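You operate a simulated robot arm through the tools that you are given. There is no shell and no other tool. Be economical: measure what you need, move in short steps, check, and stop when the job is done.

You run a simulated robot arm. Do the job below in one go: nothing can be reset, and whatever is moved stays where it is left.

TASK
Set the valve block to HAND, swap its coil for the 24 V one and cap the IN port.
Fine: HAND first; the old coil goes in the red tray; the red cap fits IN. Set down upright: coil.

It is judged by the outcome, as a careful person would: the job done as asked, and still so three seconds after it is handed in. It fails if anything else is knocked over, pushed out of place, dropped, spilled or broken. A push-on lid holds only when it is set on centred and level and pressed home; a screw cap is set on level and turned clockwise until tight.

THE ROBOT
A 7-joint arm with a two-finger parallel gripper, fixed in place. Base frame: the origin is at the foot of the arm, x ahead of it, y to its left, z up. Readings come in m, degrees, newtons and seconds.
Its first joint turns from -166.0 to 166.0 degrees. Payload 4.4 kg.
The TCP is the grasp point between the finger pads, 0.023 m short of the fingertips. In the tool frame z runs along the fingers and y along their closing line. Largest opening 0.094 m; finger width 0.038, thickness 0.01; the body of the gripper, 0.054 by 0.096 m, starts 0.039 m behind the TCP.
Orientation is that of the tool frame in the base frame, as a unit quaternion [x, y, z, w]. With the fingers straight down and closing along the base's y, the tool's x points along the base's -x, its y along +y and its z along -z.

THE INTERFACE
- The arm moves only by the tool play_rows. Its argument "plan" is a list of rows, each a list of 3 entries, a list of its own where there are three numbers: the shift along the base's x, y, z in mm, then the turn, a rotation vector about the base's x, y, z in degrees, then the gripper command, from -1 (shut) to 1 (fully open), values between in proportion. In form: [[[x, y, z], [wx, wy, wz], jaw], ...]. A call has 1 to 8 rows; each row is the pose to reach, as a shift and turn from the pose commanded when the call began. A row lasts 0.2 s, in which the tool goes at most 0.05 m and 8.6 degrees; a call with a longer step from one row to the next is refused whole, and so is a gripper value outside its range. A pose out of reach is approached as far as the arm can. The call stops where the force on the tool passes 40 N (or 10 N more than at its start, if that is more) or the arm is blocked; 0.2 s more then pass. Each finger travels about 0.072 m/s and halts on what it meets, pressing with about 26 N; the grip force reading is that of the motor and also rises with nothing between the fingers. The clock runs only during rows and for 0.2 s after the last one: add rows that repeat a pose to give the fingers time. The reply holds the time, the measured pose of the TCP, the force on the tool along the base axes, the opening and the grip force, in the units named above and with some noise, with the torque about the TCP (base axes, N m) and any sound that the robot's microphone picked up.
- Cameras (640 x 400 px; columns grow to the right, rows downward): "scene" is fixed at [0.2196, 0.6495, 1.4472]; the picture's right is [-0.21, -0.98, 0.00], its down [-0.61, 0.13, -0.79] and it looks along [0.77, -0.17, -0.62] (base axes); focal length 272 px, centre (320, 200). "wrist" rides on the gripper at [0.086, 0.016, -0.075] in the tool frame; the picture's right is [-0.18, 0.98, 0.00], its down [-0.58, -0.11, -0.81] and it looks along [-0.79, -0.15, 0.59] (tool axes); focal length 243 px, centre (320, 200). There is no depth. A picture from a camera that has moved, and an enlarged one, comes with that camera's place and axes in the base frame and with its lens.
- snapshot(camera): a new picture of that camera. No time passes.
- inspect(camera, box): a new picture of the part [left, top, right, bottom] of that camera's present view, enlarged. No time passes.
- hand_in(): hands the job in; it is judged then, once.

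Go step by step. Nothing tells you positions but the pictures and the camera data: compare them with the known pose of the tool, close in by small moves and look again before you grip or let go. The budget is 120 turns and 68 pictures, counting those below and the enlarged ones. Unless the task says otherwise, let go and move clear before handing in, and close with one line.

The tools are called as name(argument=value, ...) on one line, values as JSON. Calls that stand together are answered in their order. play_rows: Moves the arm, as the interface text tells. Its arguments: {"type":"object","properties":{"plan":{"type":"array"}},"required":["plan"]} The other tools are called the same way: snapshot (camera) takes a picture; inspect (camera, box) takes an enlarged picture of a part of a camera's view; hand_in () hands the job in.

At the start:

```text
time_s: 0.0
eef_pos: [0.8058, 0.3122, 1.2321]
orientation: [0.0, 1.0, 0.0, 0.001]
ft_force: [0.4, 0.3, -0.7]
ft_torque: [0.03, 0.01, -0.01]
opening: 0.094
grip_force: 0.2
```

scene: 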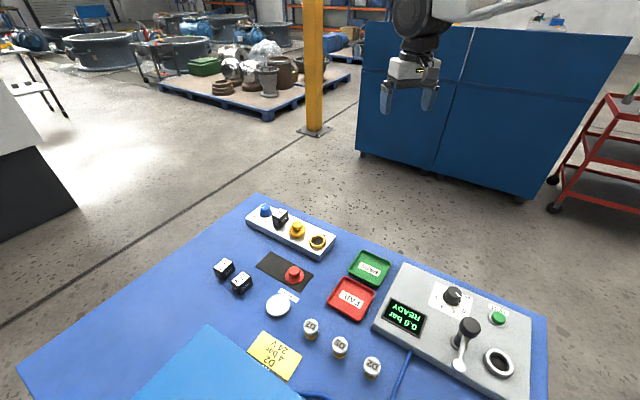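
wrist: 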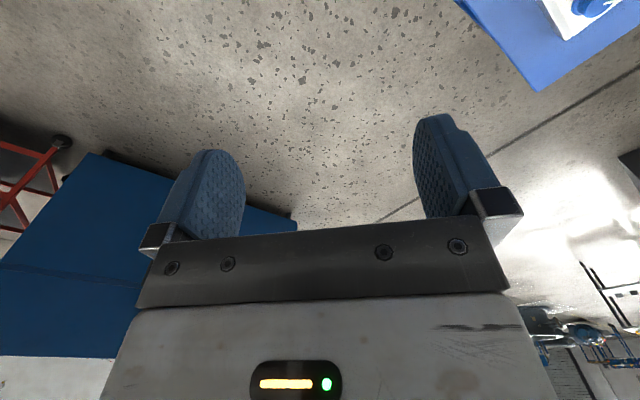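

I see a bench with a valve block (white strip), two spare coils, caps, trays and a test panel. I'll enlarge parts of the scene before moving.

inspect(camera="scene", box=[190, 190, 350, 290])

inspect(camera="scene", box=[230, 240, 390, 390])

inspect(camera="scene", box=[340, 250, 550, 400])

```text
4.00 times, centred on (270, 240) of scene
camera zoom: at [0.2196, 0.6495, 1.4472], right [-0.21, -0.98, 0.0], down [-0.61, 0.13, -0.79], along [0.77, -0.17, -0.62], focal length 1088 px, centre (520, 40)
```

zoom: 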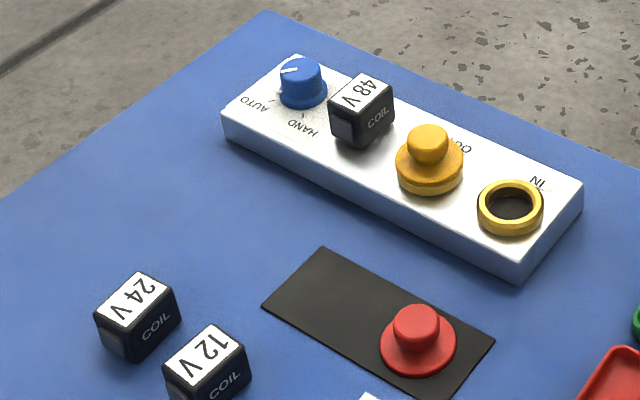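

```text
2.67 times, centred on (310, 315) of scene
camera zoom: at [0.2196, 0.6495, 1.4472], right [-0.21, -0.98, 0.0], down [-0.61, 0.13, -0.79], along [0.77, -0.17, -0.62], focal length 725 px, centre (347, -107)
```

zoom: 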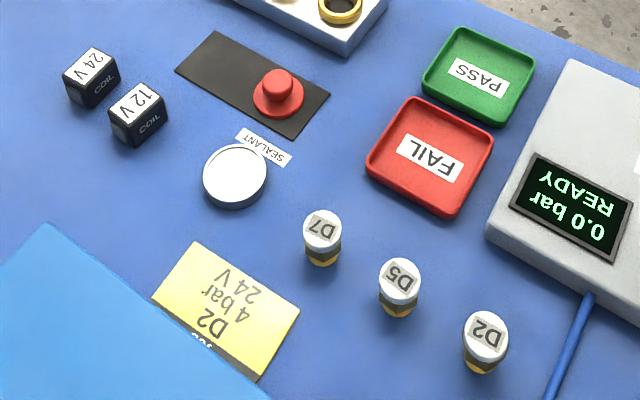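

```text
2.67 times, centred on (445, 325) of scene
camera zoom: at [0.2196, 0.6495, 1.4472], right [-0.21, -0.98, 0.0], down [-0.61, 0.13, -0.79], along [0.77, -0.17, -0.62], focal length 725 px, centre (-13, -133)
```

zoom: 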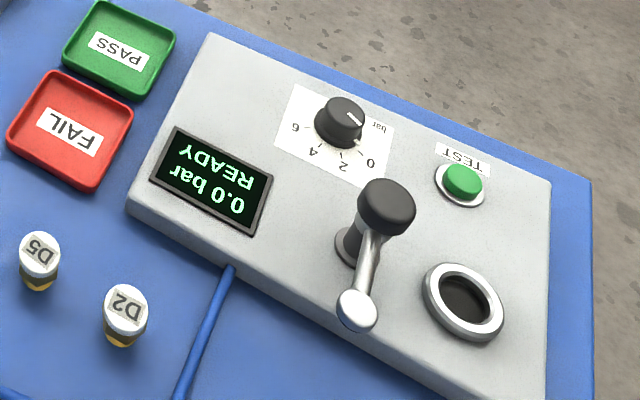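

The knob points at AUTO, a 48 V coil is fitted, and the red cap lies on the black mat. The block is far out, around (0.69–0.94, 0.49–0.74), so I'll move over it to test the reach and look from the wrist.

play_rows(plan=[[[0, 40, -15], [0, 0, 0], 1], [[0, 80, -30], [0, 0, 0], 1], [[0, 120, -45], [0, 0, 0], 1], [[0, 160, -60], [0, 0, 0], 1], [[0, 200, -75], [0, 0, 0], 1], [[0, 240, -90], [0, 0, 0], 1], [[0, 280, -105], [0, 0, 0], 1]])

snapshot(camera="wrist")

```text
time_s: 1.6
eef_pos: [0.8064, 0.5919, 1.1257]
orientation: [0.0, 1.0, 0.001, 0.002]
ft_force: [-0.9, -0.2, 0.6]
ft_torque: [0.0, -0.01, -0.02]
opening: 0.0939
grip_force: 0.1
```

```text
62 pictures are left
camera wrist: at [0.7191, 0.6088, 1.2016], right [0.18, 0.98, 0.0], down [0.58, -0.11, 0.81], along [0.79, -0.15, -0.59], focal length 243 px, centre (320, 200)
```

wrist: 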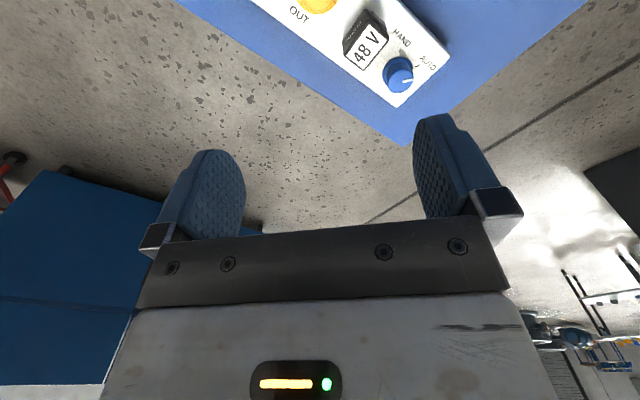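

The wrist view confirms the knob at about (0.887, 0.675), beyond straight-down reach, so I'll need the tool tilted outward. I'll yaw the tool so its camera sits on the outer side, then tilt.

play_rows(plan=[[[-10, -5, 0], [0, 0, -8.5], 1], [[-20, -10, 0], [0, 0, -17], 1], [[-30, -20, 0], [0, 0, -25.5], 1], [[-40, -25, 0], [0, 0, -34], 1], [[-50, -30, 0], [0, 0, -42.5], 1], [[-60, -40, 0], [0, 0, -51], 1], [[-60, -40, 0], [0, 0, -59.5], 1], [[-60, -40, 0], [0, 0, -68], 1]])

play_rows(plan=[[[0, 0, 0], [0, 0, -8.5], 1], [[0, 0, 0], [0, 0, -17], 1], [[0, 0, 0], [0, 0, -25.5], 1], [[0, 0, 0], [0, 0, -34], 1], [[0, 0, 0], [0, 0, -42.5], 1], [[0, 0, 0], [0, 0, -51], 1], [[0, 0, 0], [0, 0, -59.5], 1], [[0, 0, 0], [0, 0, -68], 1]])

snapshot(camera="wrist")

```text
time_s: 3.4
eef_pos: [0.7465, 0.5515, 1.1263]
orientation: [0.56, 0.829, 0.0, 0.0]
ft_force: [-1.3, -0.7, 1.2]
ft_torque: [0.02, 0.0, -0.01]
opening: 0.0939
grip_force: 0.1
```

```text
time_s: 5.2
eef_pos: [0.7418, 0.5494, 1.1483]
orientation: [0.926, 0.377, 0.01, -0.006]
ft_force: [-0.1, -0.3, 16.6]
ft_torque: [-0.03, -0.03, 0.01]
opening: 0.0941
grip_force: 0.0
```

```text
61 pictures are left
camera wrist: at [0.8134, 0.5972, 1.2237], right [0.56, -0.83, -0.01], down [-0.5, -0.34, 0.79], along [-0.66, -0.44, -0.61], focal length 243 px, centre (320, 200)
```

wrist: 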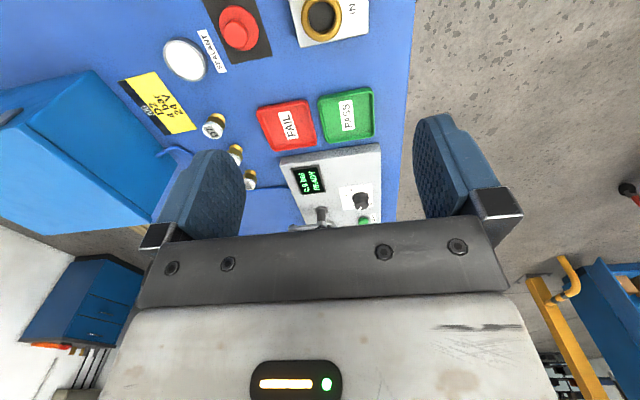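

The rotation was reached, but the height drifted by 20 mm and there is an odd 16 N force. I'll hold still and check.

play_rows(plan=[[[0, 0, 0], [0, 0, 0], 1], [[0, 0, 0], [0, 0, 0], 1]])

snapshot(camera="scene")

```text
time_s: 5.8
eef_pos: [0.7471, 0.5515, 1.1265]
orientation: [0.926, 0.378, -0.001, -0.002]
ft_force: [0.5, -0.7, 0.3]
ft_torque: [-0.02, 0.0, 0.03]
opening: 0.0938
grip_force: 0.2
```

```text
60 pictures are left
```

scene: 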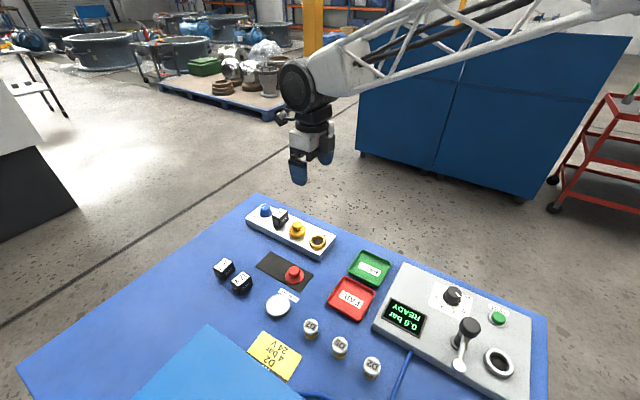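

It settled. Now I'll tilt outward by 34° while moving toward the knob.

play_rows(plan=[[[20, 18, -15], [4.4, -5.2, 0], 1], [[40, 36, -30], [8.7, -10.4, 0], 1], [[60, 54, -45], [13.1, -15.6, 0], 1], [[80, 72, -60], [17.5, -20.8, 0], 1], [[103, 93, -76], [21.9, -26, 0], 1], [[103, 93, -76], [21.9, -26, 0], 1]])

snapshot(camera="wrist")

```text
time_s: 7.2
eef_pos: [0.8515, 0.6466, 1.0513]
orientation: [0.887, 0.358, 0.278, -0.091]
ft_force: [-0.1, -0.8, 0.2]
ft_torque: [-0.01, 0.0, -0.01]
opening: 0.0939
grip_force: 0.1
```

```text
59 pictures are left
camera wrist: at [0.8808, 0.6585, 1.1611], right [0.57, -0.82, -0.07], down [-0.76, -0.55, 0.34], along [-0.32, -0.14, -0.94], focal length 243 px, centre (320, 200)
```

wrist: 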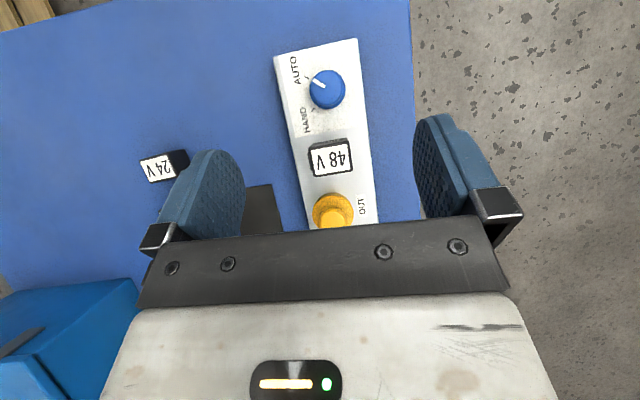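

The tilted pose works and the view is good: knob ≈ (0.891, 0.678), coil ≈ (0.839, 0.639). I'll zoom in to measure knob angles.

inspect(camera="wrist", box=[270, 30, 400, 130])

inspect(camera="wrist", box=[270, 120, 400, 230])

```text
4.00 times, centred on (335, 80) of wrist
camera zoom: at [0.8808, 0.6585, 1.1611], right [0.57, -0.82, -0.07], down [-0.76, -0.55, 0.34], along [-0.32, -0.14, -0.94], focal length 970 px, centre (260, 680)
```

zoom: 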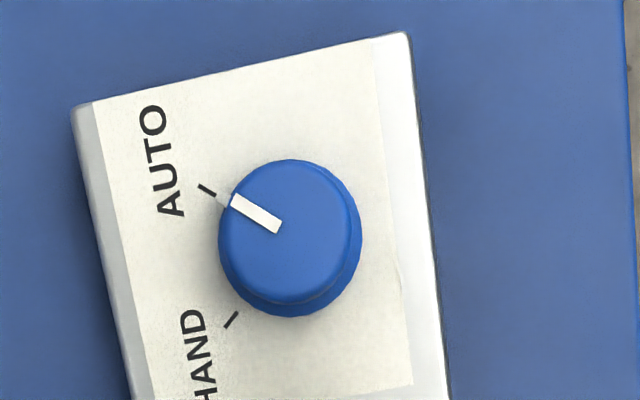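

```text
3.64 times, centred on (335, 175) of wrist
camera zoom: at [0.8808, 0.6585, 1.1611], right [0.57, -0.82, -0.07], down [-0.76, -0.55, 0.34], along [-0.32, -0.14, -0.94], focal length 882 px, centre (266, 291)
```

zoom: 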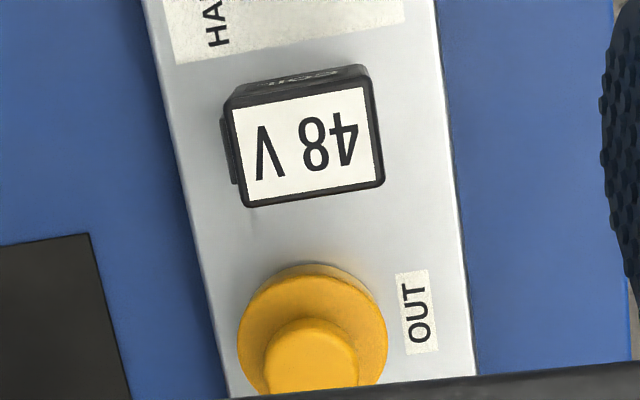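

I'll yaw back 22° and move above the knob at z≈0.955, then look.

play_rows(plan=[[[14, 10, -10], [0, 0, -7.5], 1], [[28, 20, -20], [0, 0, -15], 1], [[40, 31, -40], [0, 0, -22], 1], [[40, 31, -70], [0, 0, -22], 1], [[40, 31, -96], [0, 0, -22], 1], [[40, 31, -96], [0, 0, -22], 1]])

snapshot(camera="wrist")

inspect(camera="scene", box=[210, 150, 370, 260])

```text
time_s: 8.6
eef_pos: [0.861, 0.6418, 1.0398]
orientation: [0.892, 0.344, 0.278, -0.092]
ft_force: [0.7, 0.3, 0.9]
ft_torque: [-0.03, -0.02, -0.01]
opening: 0.094
grip_force: 0.0
out of reach, approached as far as the arm can: row 1, 2, 3, 4, 5, 6
```

```text
56 pictures are left
camera wrist: at [0.8902, 0.6531, 1.1498], right [0.54, -0.84, -0.08], down [-0.77, -0.53, 0.34], along [-0.33, -0.13, -0.94], focal length 243 px, centre (320, 200)
```

wrist: 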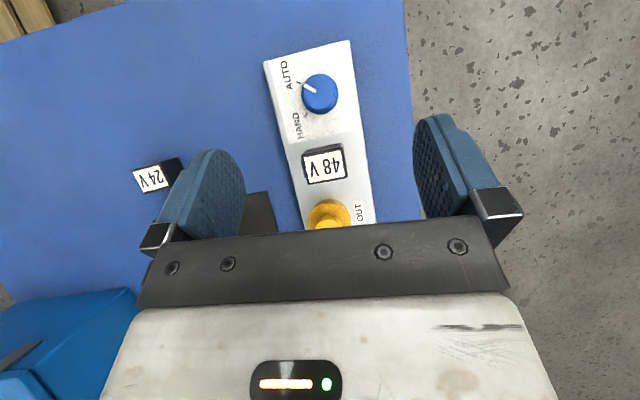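

```text
3.64 times, centred on (290, 205) of scene
camera zoom: at [0.2196, 0.6495, 1.4472], right [-0.21, -0.98, 0.0], down [-0.61, 0.13, -0.79], along [0.77, -0.17, -0.62], focal length 989 px, centre (429, 182)
```

zoom: 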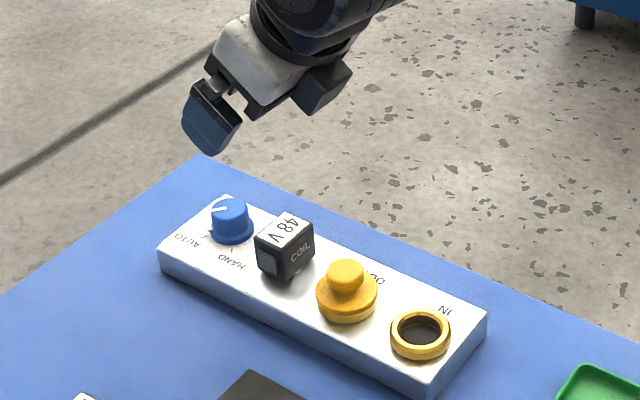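

The extra reach isn't there at this tilt. I'll back off a little to see which commanded pose is the reference.

play_rows(plan=[[[-15, -10, 10], [0, 0, 0], 1], [[-30, -20, 20], [0, 0, 0], 1], [[-30, -20, 20], [0, 0, 0], 1]])

```text
time_s: 9.4
eef_pos: [0.8275, 0.6221, 1.0592]
orientation: [0.892, 0.345, 0.277, -0.092]
ft_force: [0.4, -0.5, 0.1]
ft_torque: [0.0, 0.03, 0.02]
opening: 0.094
grip_force: 0.0
```

The reference is the clipped pose. I'll try more tilt (about 50°) while approaching the knob at z≈0.98.

play_rows(plan=[[[0, 0, 0], [5.1, -6.2, 0], 1], [[0, 0, -10], [10.2, -12.3, 0], 1], [[15, 13, -35], [10.2, -12.3, 0], 1], [[30, 26, -60], [10.2, -12.3, 0], 1], [[42, 38, -79], [10.2, -12.3, 0], 1], [[42, 38, -79], [10.2, -12.3, 0], 1]])

snapshot(camera="wrist")

```text
time_s: 10.8
eef_pos: [0.8677, 0.6609, 0.9827]
orientation: [0.846, 0.326, 0.4, -0.134]
ft_force: [-1.2, 0.0, 0.0]
ft_torque: [0.02, -0.01, -0.03]
opening: 0.0939
grip_force: 0.0
```

```text
54 pictures are left
camera wrist: at [0.8746, 0.6515, 1.0968], right [0.56, -0.82, -0.11], down [-0.82, -0.57, 0.07], along [-0.12, 0.05, -0.99], focal length 243 px, centre (320, 200)
```

wrist: 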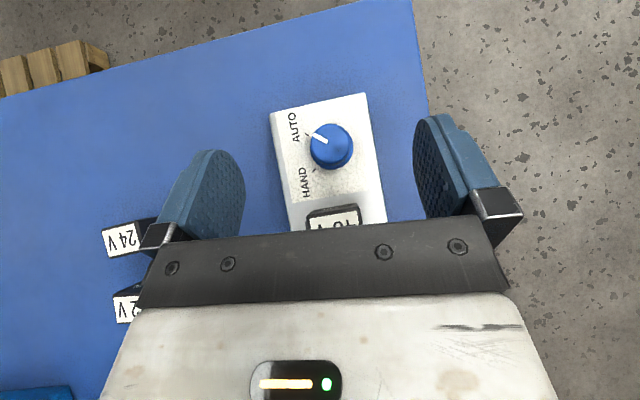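

Good: 50° tilt reaches. I'll try 45° above the knob at z≈0.94 to keep clearance over the coil.

play_rows(plan=[[[10, 8, -10], [-3.2, 3.9, 0], 1], [[22, 17, -25], [-3.2, 3.9, 0], 1], [[22, 17, -42], [-3.2, 3.9, 0], 1], [[22, 17, -42], [-3.2, 3.9, 0], 1]])

snapshot(camera="wrist")

inspect(camera="scene", box=[210, 150, 370, 260])

```text
time_s: 11.8
eef_pos: [0.889, 0.6815, 0.9396]
orientation: [0.862, 0.333, 0.362, -0.121]
ft_force: [-0.1, 0.3, -0.1]
ft_torque: [-0.01, -0.03, 0.02]
opening: 0.0941
grip_force: 0.1
```

```text
53 pictures are left
camera wrist: at [0.9033, 0.677, 1.0532], right [0.56, -0.83, -0.1], down [-0.81, -0.56, 0.16], along [-0.18, -0.01, -0.98], focal length 243 px, centre (320, 200)
```

wrist: 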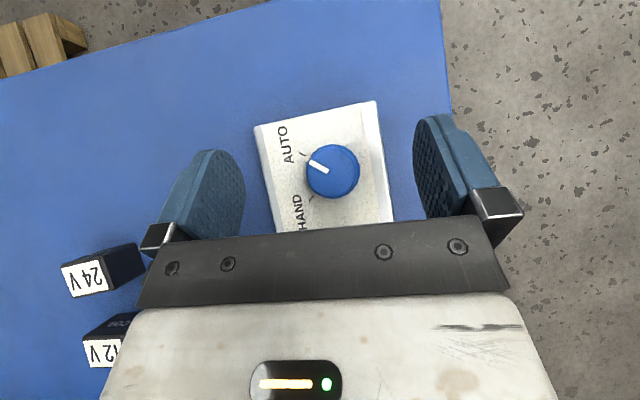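

```text
3.64 times, centred on (290, 205) of scene
camera zoom: at [0.2196, 0.6495, 1.4472], right [-0.21, -0.98, 0.0], down [-0.61, 0.13, -0.79], along [0.77, -0.17, -0.62], focal length 989 px, centre (429, 182)
```

zoom: 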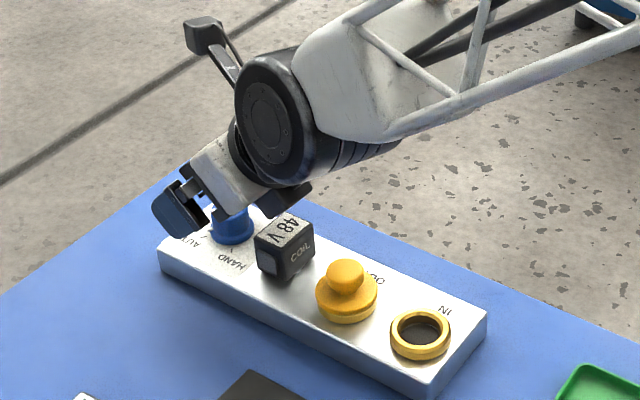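

Reached at 45°. Next I'll try yawing −20° for turning range and descend a bit to z≈0.928.

play_rows(plan=[[[1, -1, 0], [0, 0, -7], 1], [[2, -2, 0], [0, 0, -14], 1], [[2, -3, 0], [0, 0, -20], 1], [[2, -3, -12], [0, 0, -20], 1], [[2, -3, -12], [0, 0, -20], 1]])

inspect(camera="scene", box=[230, 170, 330, 240])

snapshot(camera="wrist")

```text
time_s: 13.0
eef_pos: [0.8929, 0.6771, 0.9292]
orientation: [0.907, 0.178, 0.377, -0.055]
ft_force: [0.2, -0.9, -0.3]
ft_torque: [-0.01, -0.01, 0.01]
opening: 0.0939
grip_force: 0.1
out of reach, approached as far as the arm can: row 1, 2, 3
```

```text
5.71 times, centred on (280, 205) of scene
camera zoom: at [0.2196, 0.6495, 1.4472], right [-0.21, -0.98, 0.0], down [-0.61, 0.13, -0.79], along [0.77, -0.17, -0.62], focal length 1554 px, centre (549, 171)
```

zoom: 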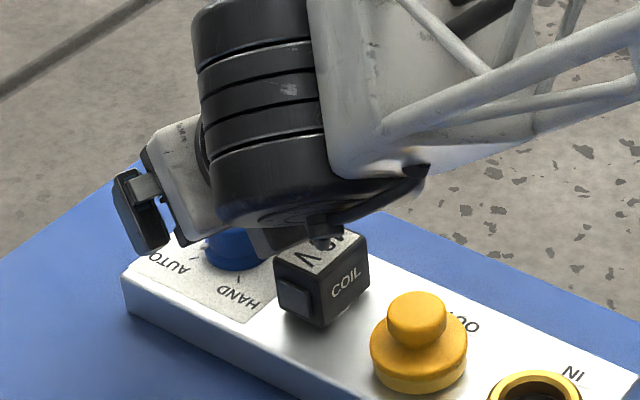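

```text
50 pictures are left
camera wrist: at [0.904, 0.6693, 1.0423], right [0.24, -0.97, -0.1], down [-0.95, -0.25, 0.16], along [-0.18, 0.06, -0.98], focal length 243 px, centre (320, 200)
```

wrist: 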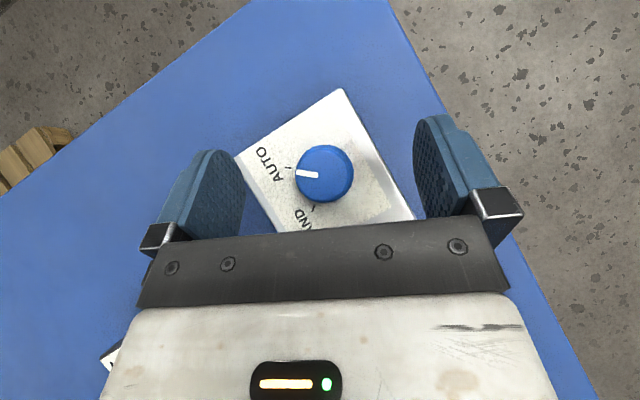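

The yaw the other way brought the wrist drum low over the coil. I'll go up a bit, yaw back and try the positive side instead.

play_rows(plan=[[[0, 0, 15], [0, 0, 0], 1], [[0, 0, 15], [0, 0, 8], 1], [[0, 0, 15], [0, 0, 16], 1], [[0, 0, 15], [0, 0, 24], 1], [[0, 0, 15], [0, 0, 32], 1], [[0, 0, 15], [0, 0, 40], 1], [[0, 0, 15], [0, 0, 45], 1], [[0, 0, 15], [0, 0, 45], 1]])

inspect(camera="scene", box=[220, 150, 340, 240])

```text
time_s: 14.8
eef_pos: [0.8926, 0.6756, 0.9424]
orientation: [0.769, 0.512, 0.329, -0.197]
ft_force: [0.1, 0.2, -0.1]
ft_torque: [-0.01, -0.01, -0.03]
opening: 0.0939
grip_force: 0.0
out of reach, approached as far as the arm can: row 4, 5
```

```text
4.44 times, centred on (280, 195) of scene
camera zoom: at [0.2196, 0.6495, 1.4472], right [-0.21, -0.98, 0.0], down [-0.61, 0.13, -0.79], along [0.77, -0.17, -0.62], focal length 1208 px, centre (498, 222)
```

zoom: 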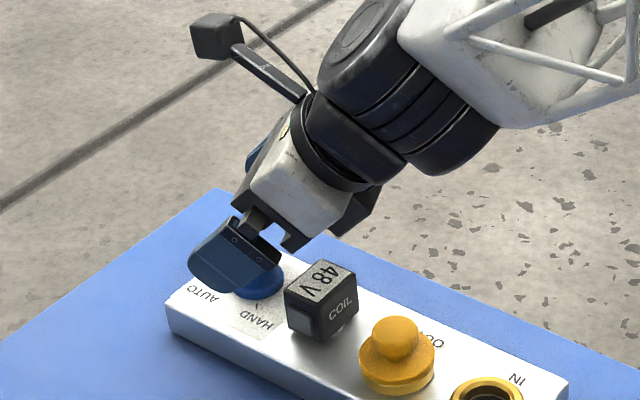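

At azimuth ~65° the arm has good clearance. I'll test further positive yaw.

play_rows(plan=[[[0, 0, 0], [0, 0, 8], 1], [[0, 0, 0], [0, 0, 16], 1], [[0, 0, 0], [0, 0, 24], 1], [[0, 0, 0], [0, 0, 32], 1], [[0, 0, 0], [0, 0, 40], 1], [[0, 0, 0], [0, 0, 45], 1]])

inspect(camera="scene", box=[220, 150, 340, 240])

```text
time_s: 16.2
eef_pos: [0.8915, 0.6788, 0.9443]
orientation: [0.515, 0.767, 0.229, -0.308]
ft_force: [-8.2, 21.6, 4.3]
ft_torque: [0.5, 0.49, -1.35]
opening: 0.0934
grip_force: 0.1
```

```text
4.44 times, centred on (280, 195) of scene
camera zoom: at [0.2196, 0.6495, 1.4472], right [-0.21, -0.98, 0.0], down [-0.61, 0.13, -0.79], along [0.77, -0.17, -0.62], focal length 1208 px, centre (498, 222)
```

zoom: 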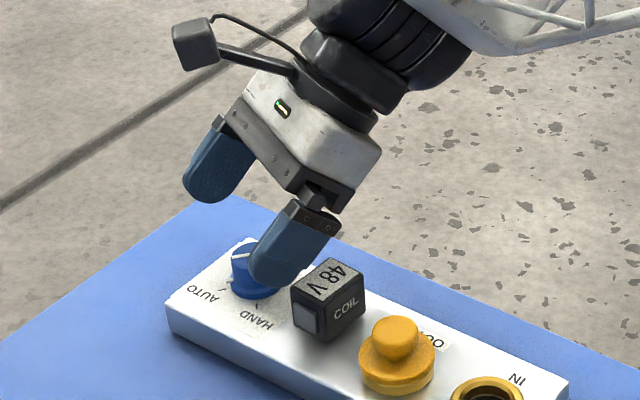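

The finger touched the coil in that yaw. I'll back off upward and unyaw, with jaws narrower from now on.

play_rows(plan=[[[0, 0, 8], [0, 0, -3], 0.3], [[0, 0, 20], [0, 0, -10], 0.3], [[0, 0, 20], [0, 0, -18], 0.3], [[0, 0, 20], [0, 0, -18], 0.3]])

inspect(camera="scene", box=[220, 150, 340, 240])

```text
time_s: 17.2
eef_pos: [0.8926, 0.6758, 0.9628]
orientation: [0.629, 0.677, 0.274, -0.268]
ft_force: [0.0, 0.2, -0.6]
ft_torque: [-0.02, -0.03, 0.01]
opening: 0.0613
grip_force: 0.1
```

```text
4.44 times, centred on (280, 195) of scene
camera zoom: at [0.2196, 0.6495, 1.4472], right [-0.21, -0.98, 0.0], down [-0.61, 0.13, -0.79], along [0.77, -0.17, -0.62], focal length 1208 px, centre (498, 222)
```

zoom: 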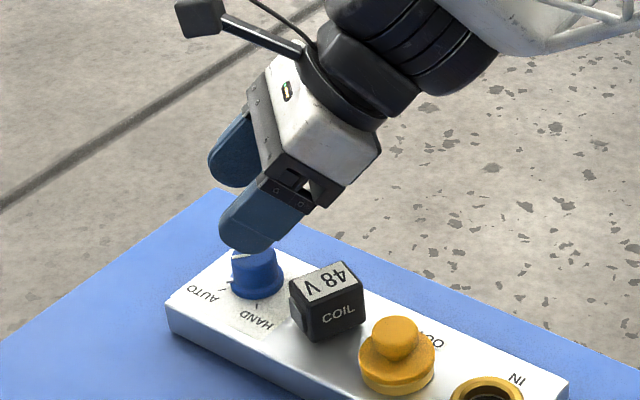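

The 48 V coil just turned on its stem (it will come off anyway) and is still seated. I'll go to azimuth ~66° and look before descending onto the knob.

play_rows(plan=[[[0, 1, 0], [0, 0, -8], 0.15], [[0, 2, 0], [0, 0, -16], 0.15], [[0, 2, 0], [0, 0, -24], 0.15], [[0, 2, -20], [0, 0, -26], 0.15], [[0, 2, -33], [0, 0, -26], 0.15], [[0, 2, -33], [0, 0, -26], 0.15]])

snapshot(camera="wrist")

inspect(camera="scene", box=[230, 170, 310, 230])

```text
time_s: 18.6
eef_pos: [0.8927, 0.6786, 0.9304]
orientation: [0.765, 0.519, 0.326, -0.199]
ft_force: [0.6, -0.4, 0.0]
ft_torque: [0.03, -0.01, -0.02]
opening: 0.0541
grip_force: 0.1
```

```text
46 pictures are left
camera wrist: at [0.906, 0.6818, 1.0437], right [0.86, -0.5, -0.1], down [-0.48, -0.86, 0.16], along [-0.16, -0.09, -0.98], focal length 243 px, centre (320, 200)
```

wrist: 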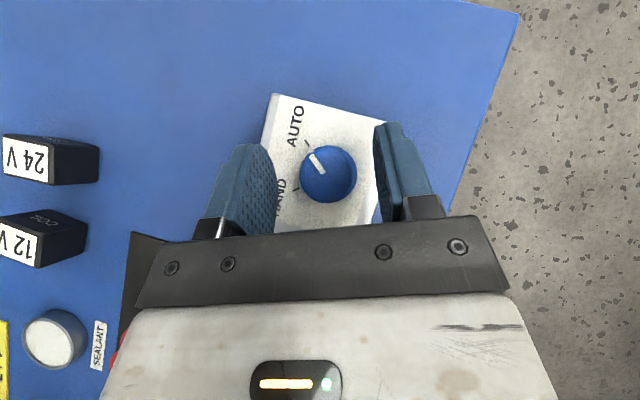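

```text
6.67 times, centred on (270, 200) of scene
camera zoom: at [0.2196, 0.6495, 1.4472], right [-0.21, -0.98, 0.0], down [-0.61, 0.13, -0.79], along [0.77, -0.17, -0.62], focal length 1813 px, centre (653, 200)
```

zoom: 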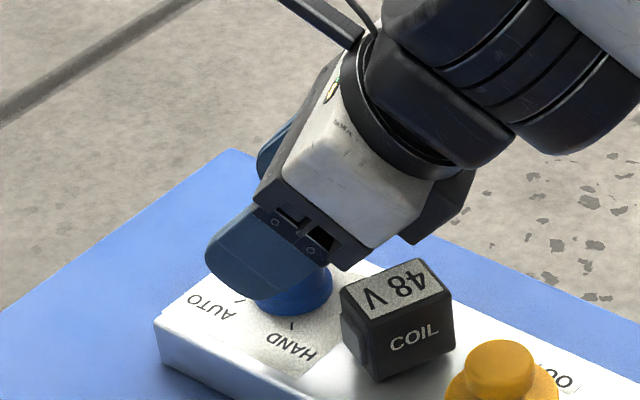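

Fingers are centred on the knob. I'll descend to z≈0.914 and close.

play_rows(plan=[[[0, 0, -8], [0, 0, 0], 0.15], [[0, 0, -16], [0, 0, 0], 0.15], [[0, 0, -16], [0, 0, 0], -0.4], [[0, 0, -16], [0, 0, 0], -0.8], [[0, 0, -16], [0, 0, 0], -1]])

snapshot(camera="wrist")

inspect(camera="scene", box=[230, 170, 310, 230])

```text
time_s: 19.6
eef_pos: [0.8933, 0.6771, 0.9184]
orientation: [0.764, 0.519, 0.328, -0.199]
ft_force: [-9.3, -10.4, 9.3]
ft_torque: [-2.09, 2.19, 0.1]
opening: 0.0317
grip_force: 45.0
stopped in row 4: the force on the tool passed its limit (the readings are from after the stop); the commanded pose is now the measured one
```

```text
44 pictures are left
camera wrist: at [0.9061, 0.6816, 1.0326], right [0.86, -0.5, -0.1], down [-0.48, -0.86, 0.15], along [-0.16, -0.08, -0.98], focal length 243 px, centre (320, 200)
```

wrist: 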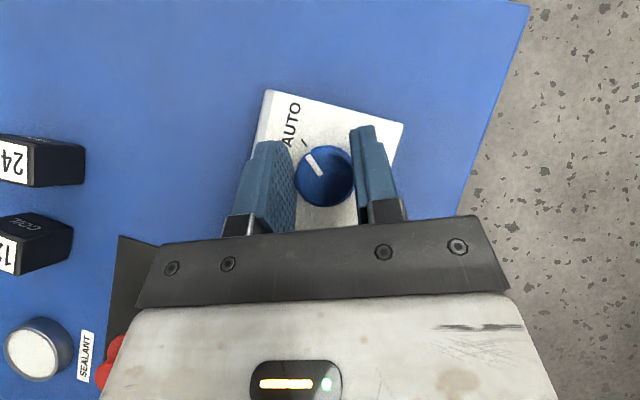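

```text
6.67 times, centred on (270, 200) of scene
camera zoom: at [0.2196, 0.6495, 1.4472], right [-0.21, -0.98, 0.0], down [-0.61, 0.13, -0.79], along [0.77, -0.17, -0.62], focal length 1813 px, centre (653, 200)
```

zoom: 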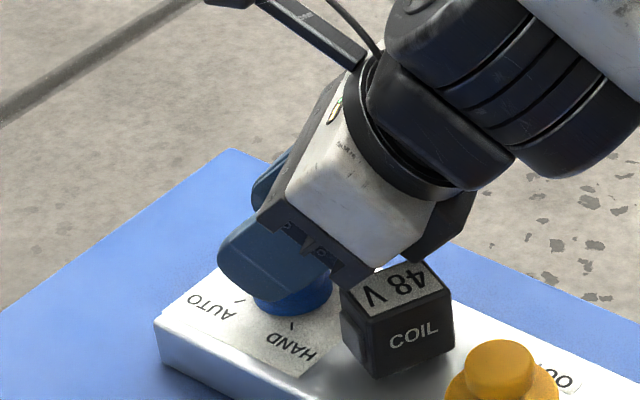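

The knob is gripped (32 mm). I'll ease up 3 mm and turn +45°.

play_rows(plan=[[[0, 0, 3], [0, 0, 0], -1], [[0, 0, 3], [0, 0, 8], -1], [[0, 0, 3], [0, 0, 16], -1], [[0, 0, 3], [0, 0, 24], -1], [[0, 0, 3], [0, 0, 32], -1], [[0, 0, 3], [0, 0, 40], -1], [[0, 0, 3], [0, 0, 46], -1], [[0, 0, 3], [0, 0, 46], -1]])

inspect(camera="wrist", box=[220, 80, 420, 230])

```text
time_s: 21.4
eef_pos: [0.893, 0.6781, 0.9188]
orientation: [0.501, 0.776, 0.224, -0.312]
ft_force: [21.3, -5.4, -31.0]
ft_torque: [-0.46, 0.26, -0.02]
opening: 0.0316
grip_force: 44.8
```

```text
2.67 times, centred on (320, 155) of wrist
camera zoom: at [0.9006, 0.6905, 1.0332], right [0.96, 0.27, -0.1], down [0.29, -0.95, 0.15], along [-0.05, -0.17, -0.98], focal length 647 px, centre (320, 320)
```

zoom: 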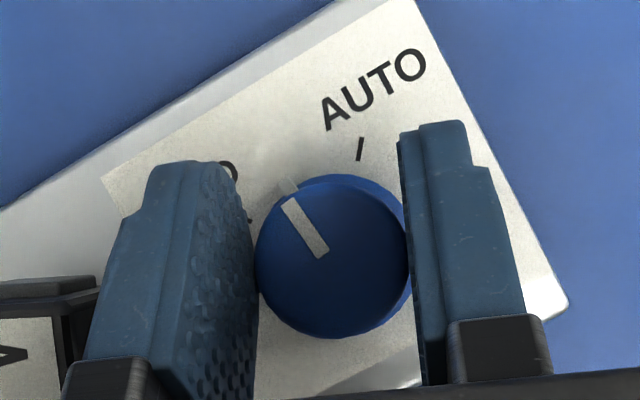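

The knob turned halfway. I'll release, lift, yaw back and regrip.

play_rows(plan=[[[0, 0, 0], [0, 0, 0], -0.2], [[0, 0, 0], [0, 0, 0], 0.15], [[0, 0, 14], [0, 0, 0], 0.15], [[0, 0, 14], [0, 0, -8], 0.15], [[0, 0, 14], [0, 0, -16], 0.15], [[0, 0, 14], [0, 0, -24], 0.15], [[0, 0, 14], [0, 0, -32], 0.15], [[0, 0, 14], [0, 0, -40], 0.15]])

play_rows(plan=[[[0, 0, 0], [0, 0, -6], 0.15], [[0, 0, -8], [0, 0, -6], 0.15], [[0, 0, -15], [0, 0, -6], 0.15], [[0, 0, -15], [0, 0, -6], -0.4], [[0, 0, -15], [0, 0, -6], -0.4], [[0, 0, -15], [0, 0, -6], -1], [[0, 0, -15], [0, 0, -6], -1]])

inspect(camera="wrist", box=[220, 80, 420, 230])

```text
time_s: 23.2
eef_pos: [0.894, 0.6774, 0.9344]
orientation: [0.736, 0.556, 0.318, -0.217]
ft_force: [-1.3, 0.4, 0.3]
ft_torque: [0.03, 0.02, 0.0]
opening: 0.054
grip_force: 0.0
```

```text
time_s: 24.8
eef_pos: [0.8922, 0.6769, 0.9207]
orientation: [0.764, 0.518, 0.329, -0.199]
ft_force: [8.5, -0.3, -3.4]
ft_torque: [0.5, 0.42, -0.04]
opening: 0.0319
grip_force: 44.9
```

```text
2.67 times, centred on (320, 155) of wrist
camera zoom: at [0.906, 0.6814, 1.0346], right [0.86, -0.5, -0.1], down [-0.48, -0.86, 0.15], along [-0.16, -0.08, -0.98], focal length 647 px, centre (320, 320)
```

zoom: 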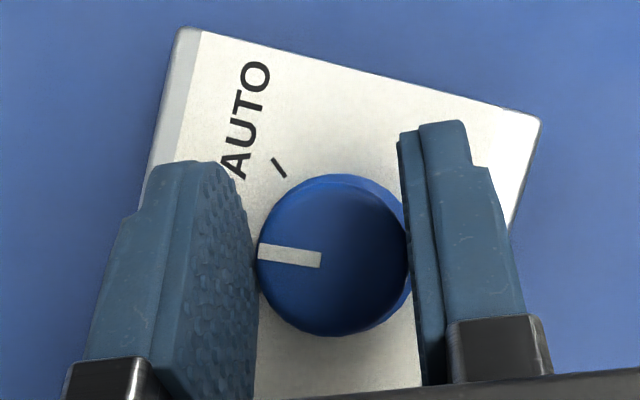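

Gripped again; turning another 45°.

play_rows(plan=[[[0, 0, 0], [0, 0, 8], -1], [[0, 0, 0], [0, 0, 16], -1], [[0, 0, 0], [0, 0, 24], -1], [[0, 0, 0], [0, 0, 32], -1], [[0, 0, 0], [0, 0, 40], -1], [[0, 0, 0], [0, 0, 45], -1], [[0, 0, 0], [0, 0, 45], -1]])

play_rows(plan=[[[0, 0, 0], [0, 0, 0], -0.2], [[0, 0, 0], [0, 0, 0], 0.15], [[0, 0, 20], [0, 0, 0], 0.15], [[0, 0, 45], [0, 0, 0], 0.15], [[-20, -20, 70], [0, 0, 0], 0.15], [[-40, -40, 90], [0, 0, 0], 0.15]])

snapshot(camera="wrist")

inspect(camera="scene", box=[230, 190, 350, 270])

```text
time_s: 25.8
eef_pos: [0.8929, 0.6775, 0.9202]
orientation: [0.606, 0.697, 0.266, -0.277]
ft_force: [-7.1, -6.2, 2.9]
ft_torque: [0.27, 1.0, 0.03]
opening: 0.0314
grip_force: 44.9
stopped in row 4: the force on the tool passed its limit (the readings are from after the stop); the commanded pose is now the measured one
```

```text
time_s: 27.2
eef_pos: [0.852, 0.6381, 1.0096]
orientation: [0.605, 0.697, 0.266, -0.279]
ft_force: [0.1, 0.1, -0.3]
ft_torque: [0.05, -0.01, -0.03]
opening: 0.0542
grip_force: 0.1
```

```text
40 pictures are left
camera wrist: at [0.8627, 0.6489, 1.1235], right [1.0, -0.01, -0.1], down [0.01, -0.99, 0.15], along [-0.1, -0.15, -0.98], focal length 243 px, centre (320, 200)
```

wrist: 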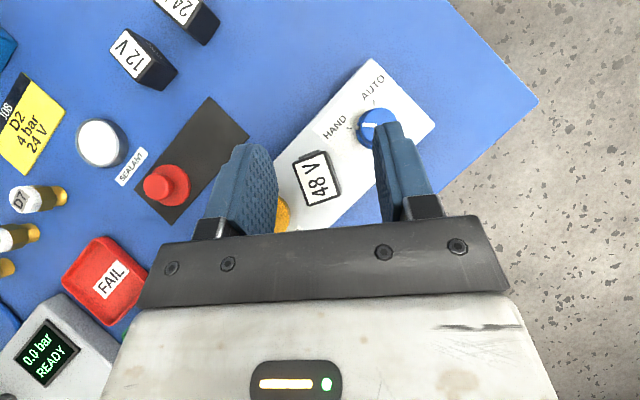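

```text
5.00 times, centred on (290, 230) of scene
camera zoom: at [0.2196, 0.6495, 1.4472], right [-0.21, -0.98, 0.0], down [-0.61, 0.13, -0.79], along [0.77, -0.17, -0.62], focal length 1360 px, centre (470, 50)
```

zoom: 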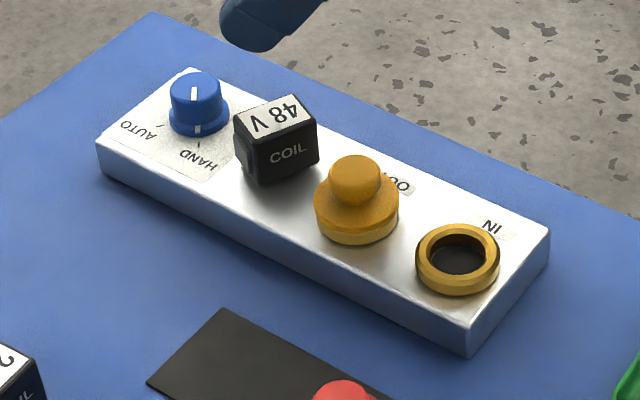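

The turn stopped at what seems to be the end stop; the pointer looks to be on HAND. I'll verify close up.

inspect(camera="wrist", box=[310, 60, 440, 160])

```text
4.00 times, centred on (375, 110) of wrist
camera zoom: at [0.8627, 0.6489, 1.1235], right [1.0, -0.01, -0.1], down [0.01, -0.99, 0.15], along [-0.1, -0.15, -0.98], focal length 970 px, centre (100, 560)
```

zoom: 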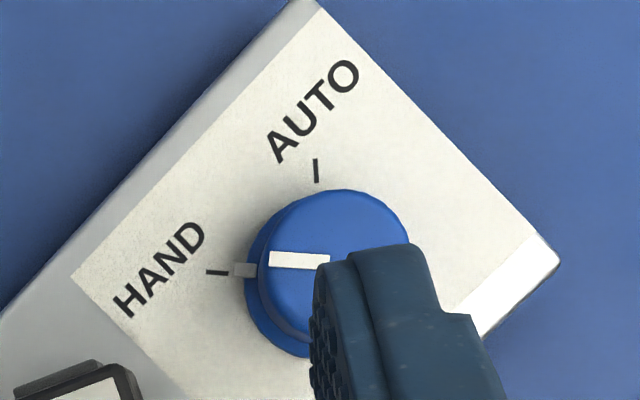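

HAND is set exactly. Next I'll yaw to azimuth ~42° above the old coil at (0.839, 0.637).

play_rows(plan=[[[0, 0, 0], [0, 0, -8], 0.5], [[0, 0, 0], [0, 0, -16], 0.5], [[0, 0, 0], [0, 0, -24], 0.5], [[0, 0, 0], [0, 0, -32], 0.5], [[-4, 0, 0], [0, 0, -40], 0.5], [[-9, 0, 0], [0, 0, -48], 0.5], [[-13, 0, 0], [0, 0, -53], 0.5], [[-13, 0, 0], [0, 0, -53], 0.5]])

play_rows(plan=[[[0, 0, -15], [-3.3, 3.7, 0], 0.5], [[0, 0, -30], [-3.3, 3.7, 0], 0.5], [[0, 0, -45], [-3.3, 3.7, 0], 0.5], [[0, 0, -45], [-3.3, 3.7, 0], 0.5]])

snapshot(camera="wrist")

inspect(camera="scene", box=[220, 160, 340, 250])

```text
time_s: 29.0
eef_pos: [0.8406, 0.6377, 1.0101]
orientation: [0.853, 0.352, 0.362, -0.128]
ft_force: [-0.9, -0.4, -0.6]
ft_torque: [-0.02, 0.0, -0.02]
opening: 0.0707
grip_force: 0.1
```

```text
time_s: 30.0
eef_pos: [0.8405, 0.6384, 0.9653]
orientation: [0.867, 0.36, 0.324, -0.116]
ft_force: [0.1, 0.8, 0.0]
ft_torque: [0.0, 0.01, 0.02]
opening: 0.0705
grip_force: 0.0
```

```text
37 pictures are left
camera wrist: at [0.8609, 0.6425, 1.077], right [0.59, -0.8, -0.09], down [-0.77, -0.59, 0.24], along [-0.24, -0.07, -0.97], focal length 243 px, centre (320, 200)
```

wrist: 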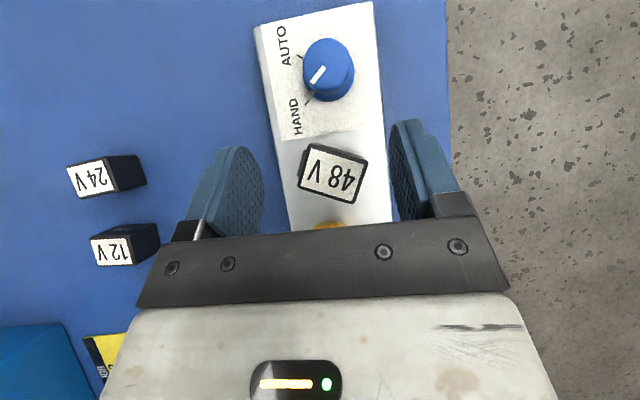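

```text
4.44 times, centred on (280, 205) of scene
camera zoom: at [0.2196, 0.6495, 1.4472], right [-0.21, -0.98, 0.0], down [-0.61, 0.13, -0.79], along [0.77, -0.17, -0.62], focal length 1208 px, centre (498, 178)
```

zoom: 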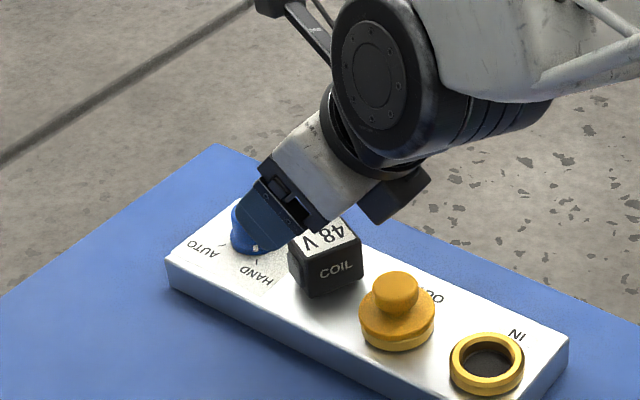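

The old coil sits between the fingers; I'll fine-shift, descend to z≈0.914 and grip (which also squares it up).

play_rows(plan=[[[1, -2, -15], [0, 0, 0], 0.5], [[2, -3, -30], [0, 0, 0], 0.5], [[2, -3, -42], [0, 0, 0], 0.5], [[2, -3, -51], [0, 0, 0], 0.5], [[2, -3, -51], [0, 0, 0], 0.5]])

snapshot(camera="wrist")

inspect(camera="scene", box=[230, 180, 330, 250])

```text
time_s: 31.2
eef_pos: [0.8429, 0.6346, 0.9142]
orientation: [0.868, 0.359, 0.323, -0.115]
ft_force: [-0.3, 0.2, 0.2]
ft_torque: [-0.01, 0.0, 0.02]
opening: 0.0705
grip_force: 0.1
```

```text
35 pictures are left
camera wrist: at [0.8634, 0.639, 1.0267], right [0.59, -0.8, -0.09], down [-0.77, -0.59, 0.24], along [-0.24, -0.07, -0.97], focal length 243 px, centre (320, 200)
```

wrist: 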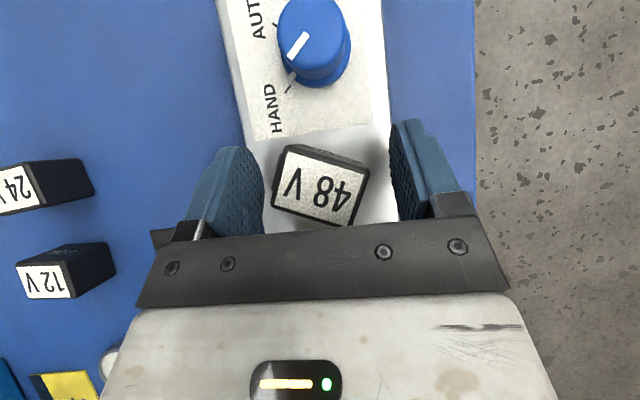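

```text
5.71 times, centred on (280, 215) of scene
camera zoom: at [0.2196, 0.6495, 1.4472], right [-0.21, -0.98, 0.0], down [-0.61, 0.13, -0.79], along [0.77, -0.17, -0.62], focal length 1554 px, centre (549, 114)
```

zoom: 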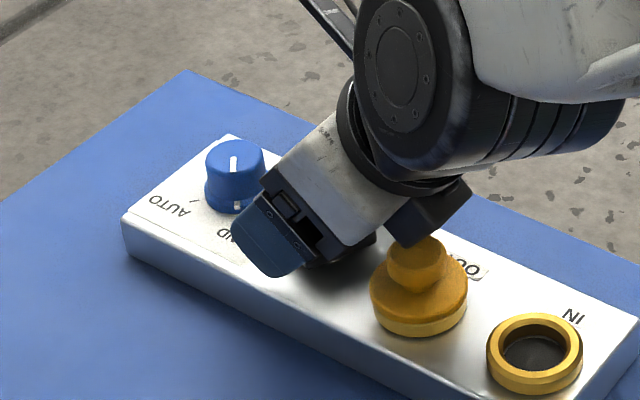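

No contact; shifting slightly to centre and closing on the coil.

play_rows(plan=[[[-1.5, 2, 0], [0, 0, 0], 0.3], [[-1.5, 2, 0], [0, 0, 0], 0.05], [[-1.5, 2, 0], [0, 0, 0], -0.1], [[-1.5, 2, 0], [0, 0, 0], -0.3], [[-1.5, 2, 0], [0, 0, 0], -0.5], [[-1.5, 2, 0], [0, 0, 0], -0.5]])

snapshot(camera="wrist")

```text
time_s: 32.6
eef_pos: [0.8415, 0.6384, 0.9134]
orientation: [0.868, 0.359, 0.324, -0.115]
ft_force: [-0.5, 0.2, 0.6]
ft_torque: [0.06, 0.03, -0.01]
opening: 0.0503
grip_force: 26.2
```

```text
33 pictures are left
camera wrist: at [0.8617, 0.641, 1.0267], right [0.59, -0.8, -0.09], down [-0.77, -0.59, 0.24], along [-0.24, -0.07, -0.97], focal length 243 px, centre (320, 200)
```

wrist: 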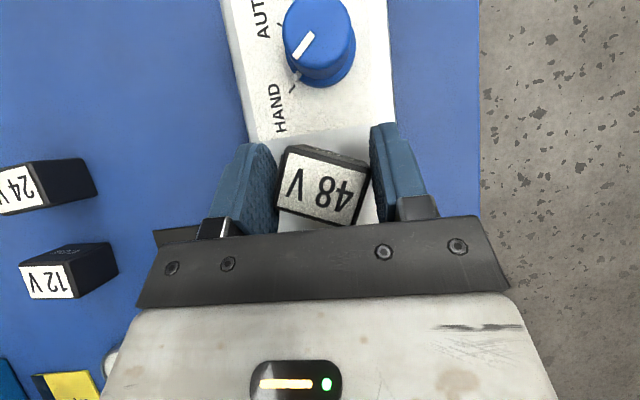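

The coil jams diagonally at 50 mm. I'll turn it about +18° while held, release, yaw back and regrip square.

play_rows(plan=[[[0, 0, 0], [0, 0, 6], -0.5], [[0, 0, 0], [0, 0, 12], -0.5], [[0, 0, 0], [0, 0, 18], -0.5], [[0, 0, 0], [0, 0, 20], 0], [[0, 0, 0], [0, 0, 20], 0.4], [[0, 0, 0], [0, 0, 13], 0.4], [[0, 0, 0], [0, 0, 6], 0.4], [[0, 0, 0], [0, 0, 0], 0.4]])

snapshot(camera="wrist")

```text
time_s: 34.4
eef_pos: [0.8411, 0.6364, 0.9131]
orientation: [0.868, 0.359, 0.324, -0.116]
ft_force: [-0.3, 0.6, 0.9]
ft_torque: [0.0, 0.03, -0.02]
opening: 0.0657
grip_force: 0.0
```

```text
32 pictures are left
camera wrist: at [0.8618, 0.6407, 1.0267], right [0.59, -0.8, -0.09], down [-0.77, -0.59, 0.24], along [-0.24, -0.07, -0.97], focal length 243 px, centre (320, 200)
```

wrist: 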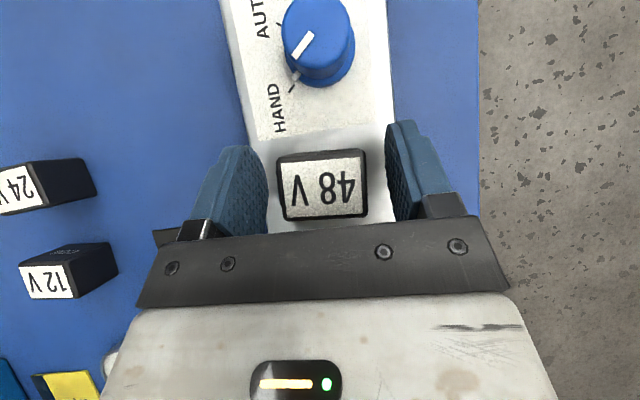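

Square now. Gripping and lifting straight up slowly.

play_rows(plan=[[[0, 0, 0], [0, 0, 0], 0], [[0, 0, 0], [0, 0, 0], -0.4], [[0, 0, 0], [0, 0, 0], -0.7], [[0, 0, 0], [0, 0, 0], -1], [[0, 0, 0], [0, 0, 0], -1]])

play_rows(plan=[[[0, 0, 4], [0, 0, 0], -1], [[0, 0, 10], [0, 0, 0], -1], [[0, 0, 20], [0, 0, 0], -1], [[0, 0, 35], [0, 0, 0], -1], [[0, 0, 55], [0, 0, 0], -1], [[0, 0, 75], [0, 0, 0], -1]])

inspect(camera="scene", box=[220, 160, 340, 250])

snapshot(camera="wrist")

```text
time_s: 35.6
eef_pos: [0.8416, 0.6375, 0.9128]
orientation: [0.868, 0.358, 0.324, -0.116]
ft_force: [1.1, 0.9, -0.1]
ft_torque: [0.01, 0.01, 0.01]
opening: 0.0421
grip_force: 25.7
```

```text
time_s: 37.0
eef_pos: [0.8397, 0.6359, 0.9887]
orientation: [0.867, 0.36, 0.324, -0.116]
ft_force: [-0.1, 0.4, -1.5]
ft_torque: [0.02, 0.01, -0.03]
opening: 0.0415
grip_force: 25.8
```

```text
4.44 times, centred on (280, 205) of scene
camera zoom: at [0.2196, 0.6495, 1.4472], right [-0.21, -0.98, 0.0], down [-0.61, 0.13, -0.79], along [0.77, -0.17, -0.62], focal length 1208 px, centre (498, 178)
```

zoom: 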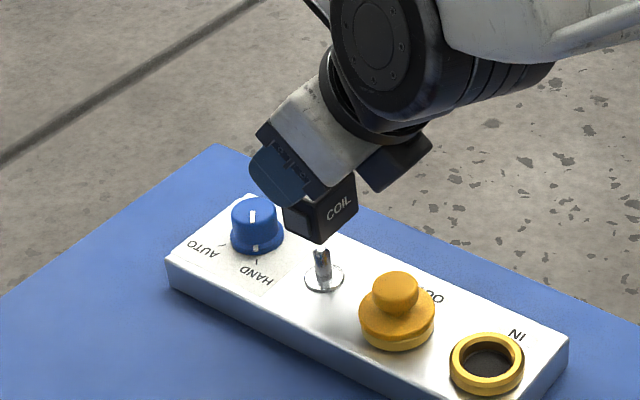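

```text
30 pictures are left
camera wrist: at [0.8609, 0.6408, 1.1018], right [0.59, -0.8, -0.09], down [-0.77, -0.59, 0.24], along [-0.24, -0.07, -0.97], focal length 243 px, centre (320, 200)
```

wrist: 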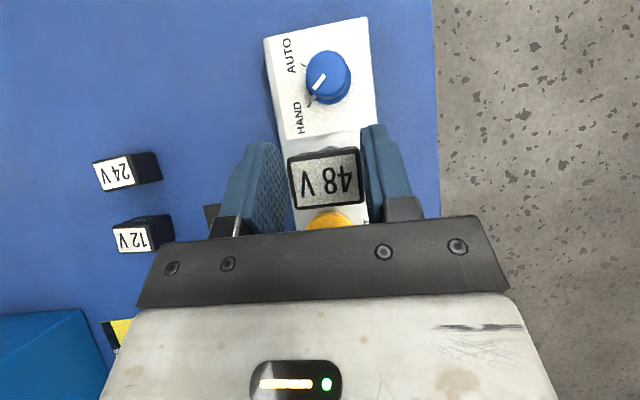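

The coil is off, leaving a round stem. Next, carry it over the red tray at about (0.56, 0.498), yawing so the wrist stays clear of the panel.

play_rows(plan=[[[-35, -17, 10], [0, 0, 6.7], -1], [[-70, -34, 10], [0, 0, 13.4], -1], [[-105, -52, 10], [0, 0, 20], -1], [[-140, -69, 10], [0, 0, 26.7], -1], [[-175, -86, 10], [0, 0, 33.4], -1], [[-210, -104, 10], [0, 0, 40], -1], [[-245, -121, 0], [0, 0, 47], -1], [[-280, -138, -20], [0, 0, 53], -1]])

snapshot(camera="wrist")

snapshot(camera="scene")

```text
time_s: 38.8
eef_pos: [0.5607, 0.4977, 0.9706]
orientation: [0.616, 0.709, 0.238, -0.248]
ft_force: [0.0, 0.4, -1.5]
ft_torque: [0.0, -0.01, -0.01]
opening: 0.0416
grip_force: 25.9
```

```text
29 pictures are left
camera wrist: at [0.5704, 0.519, 1.0833], right [1.0, -0.01, -0.09], down [0.01, -0.97, 0.24], along [-0.09, -0.24, -0.97], focal length 243 px, centre (320, 200)
```

wrist: 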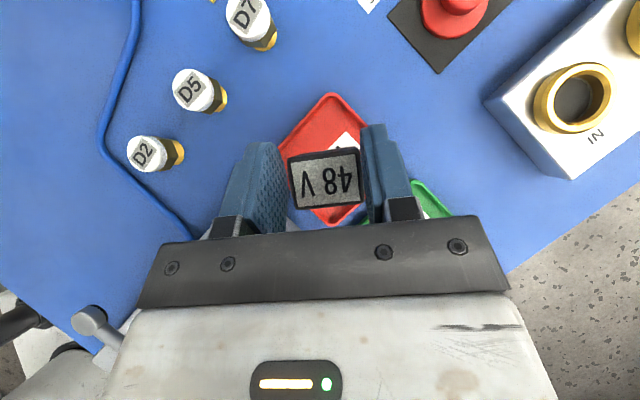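

```text
28 pictures are left
```

scene: 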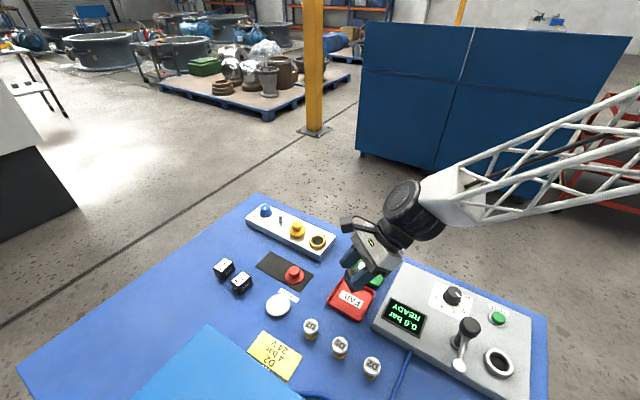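

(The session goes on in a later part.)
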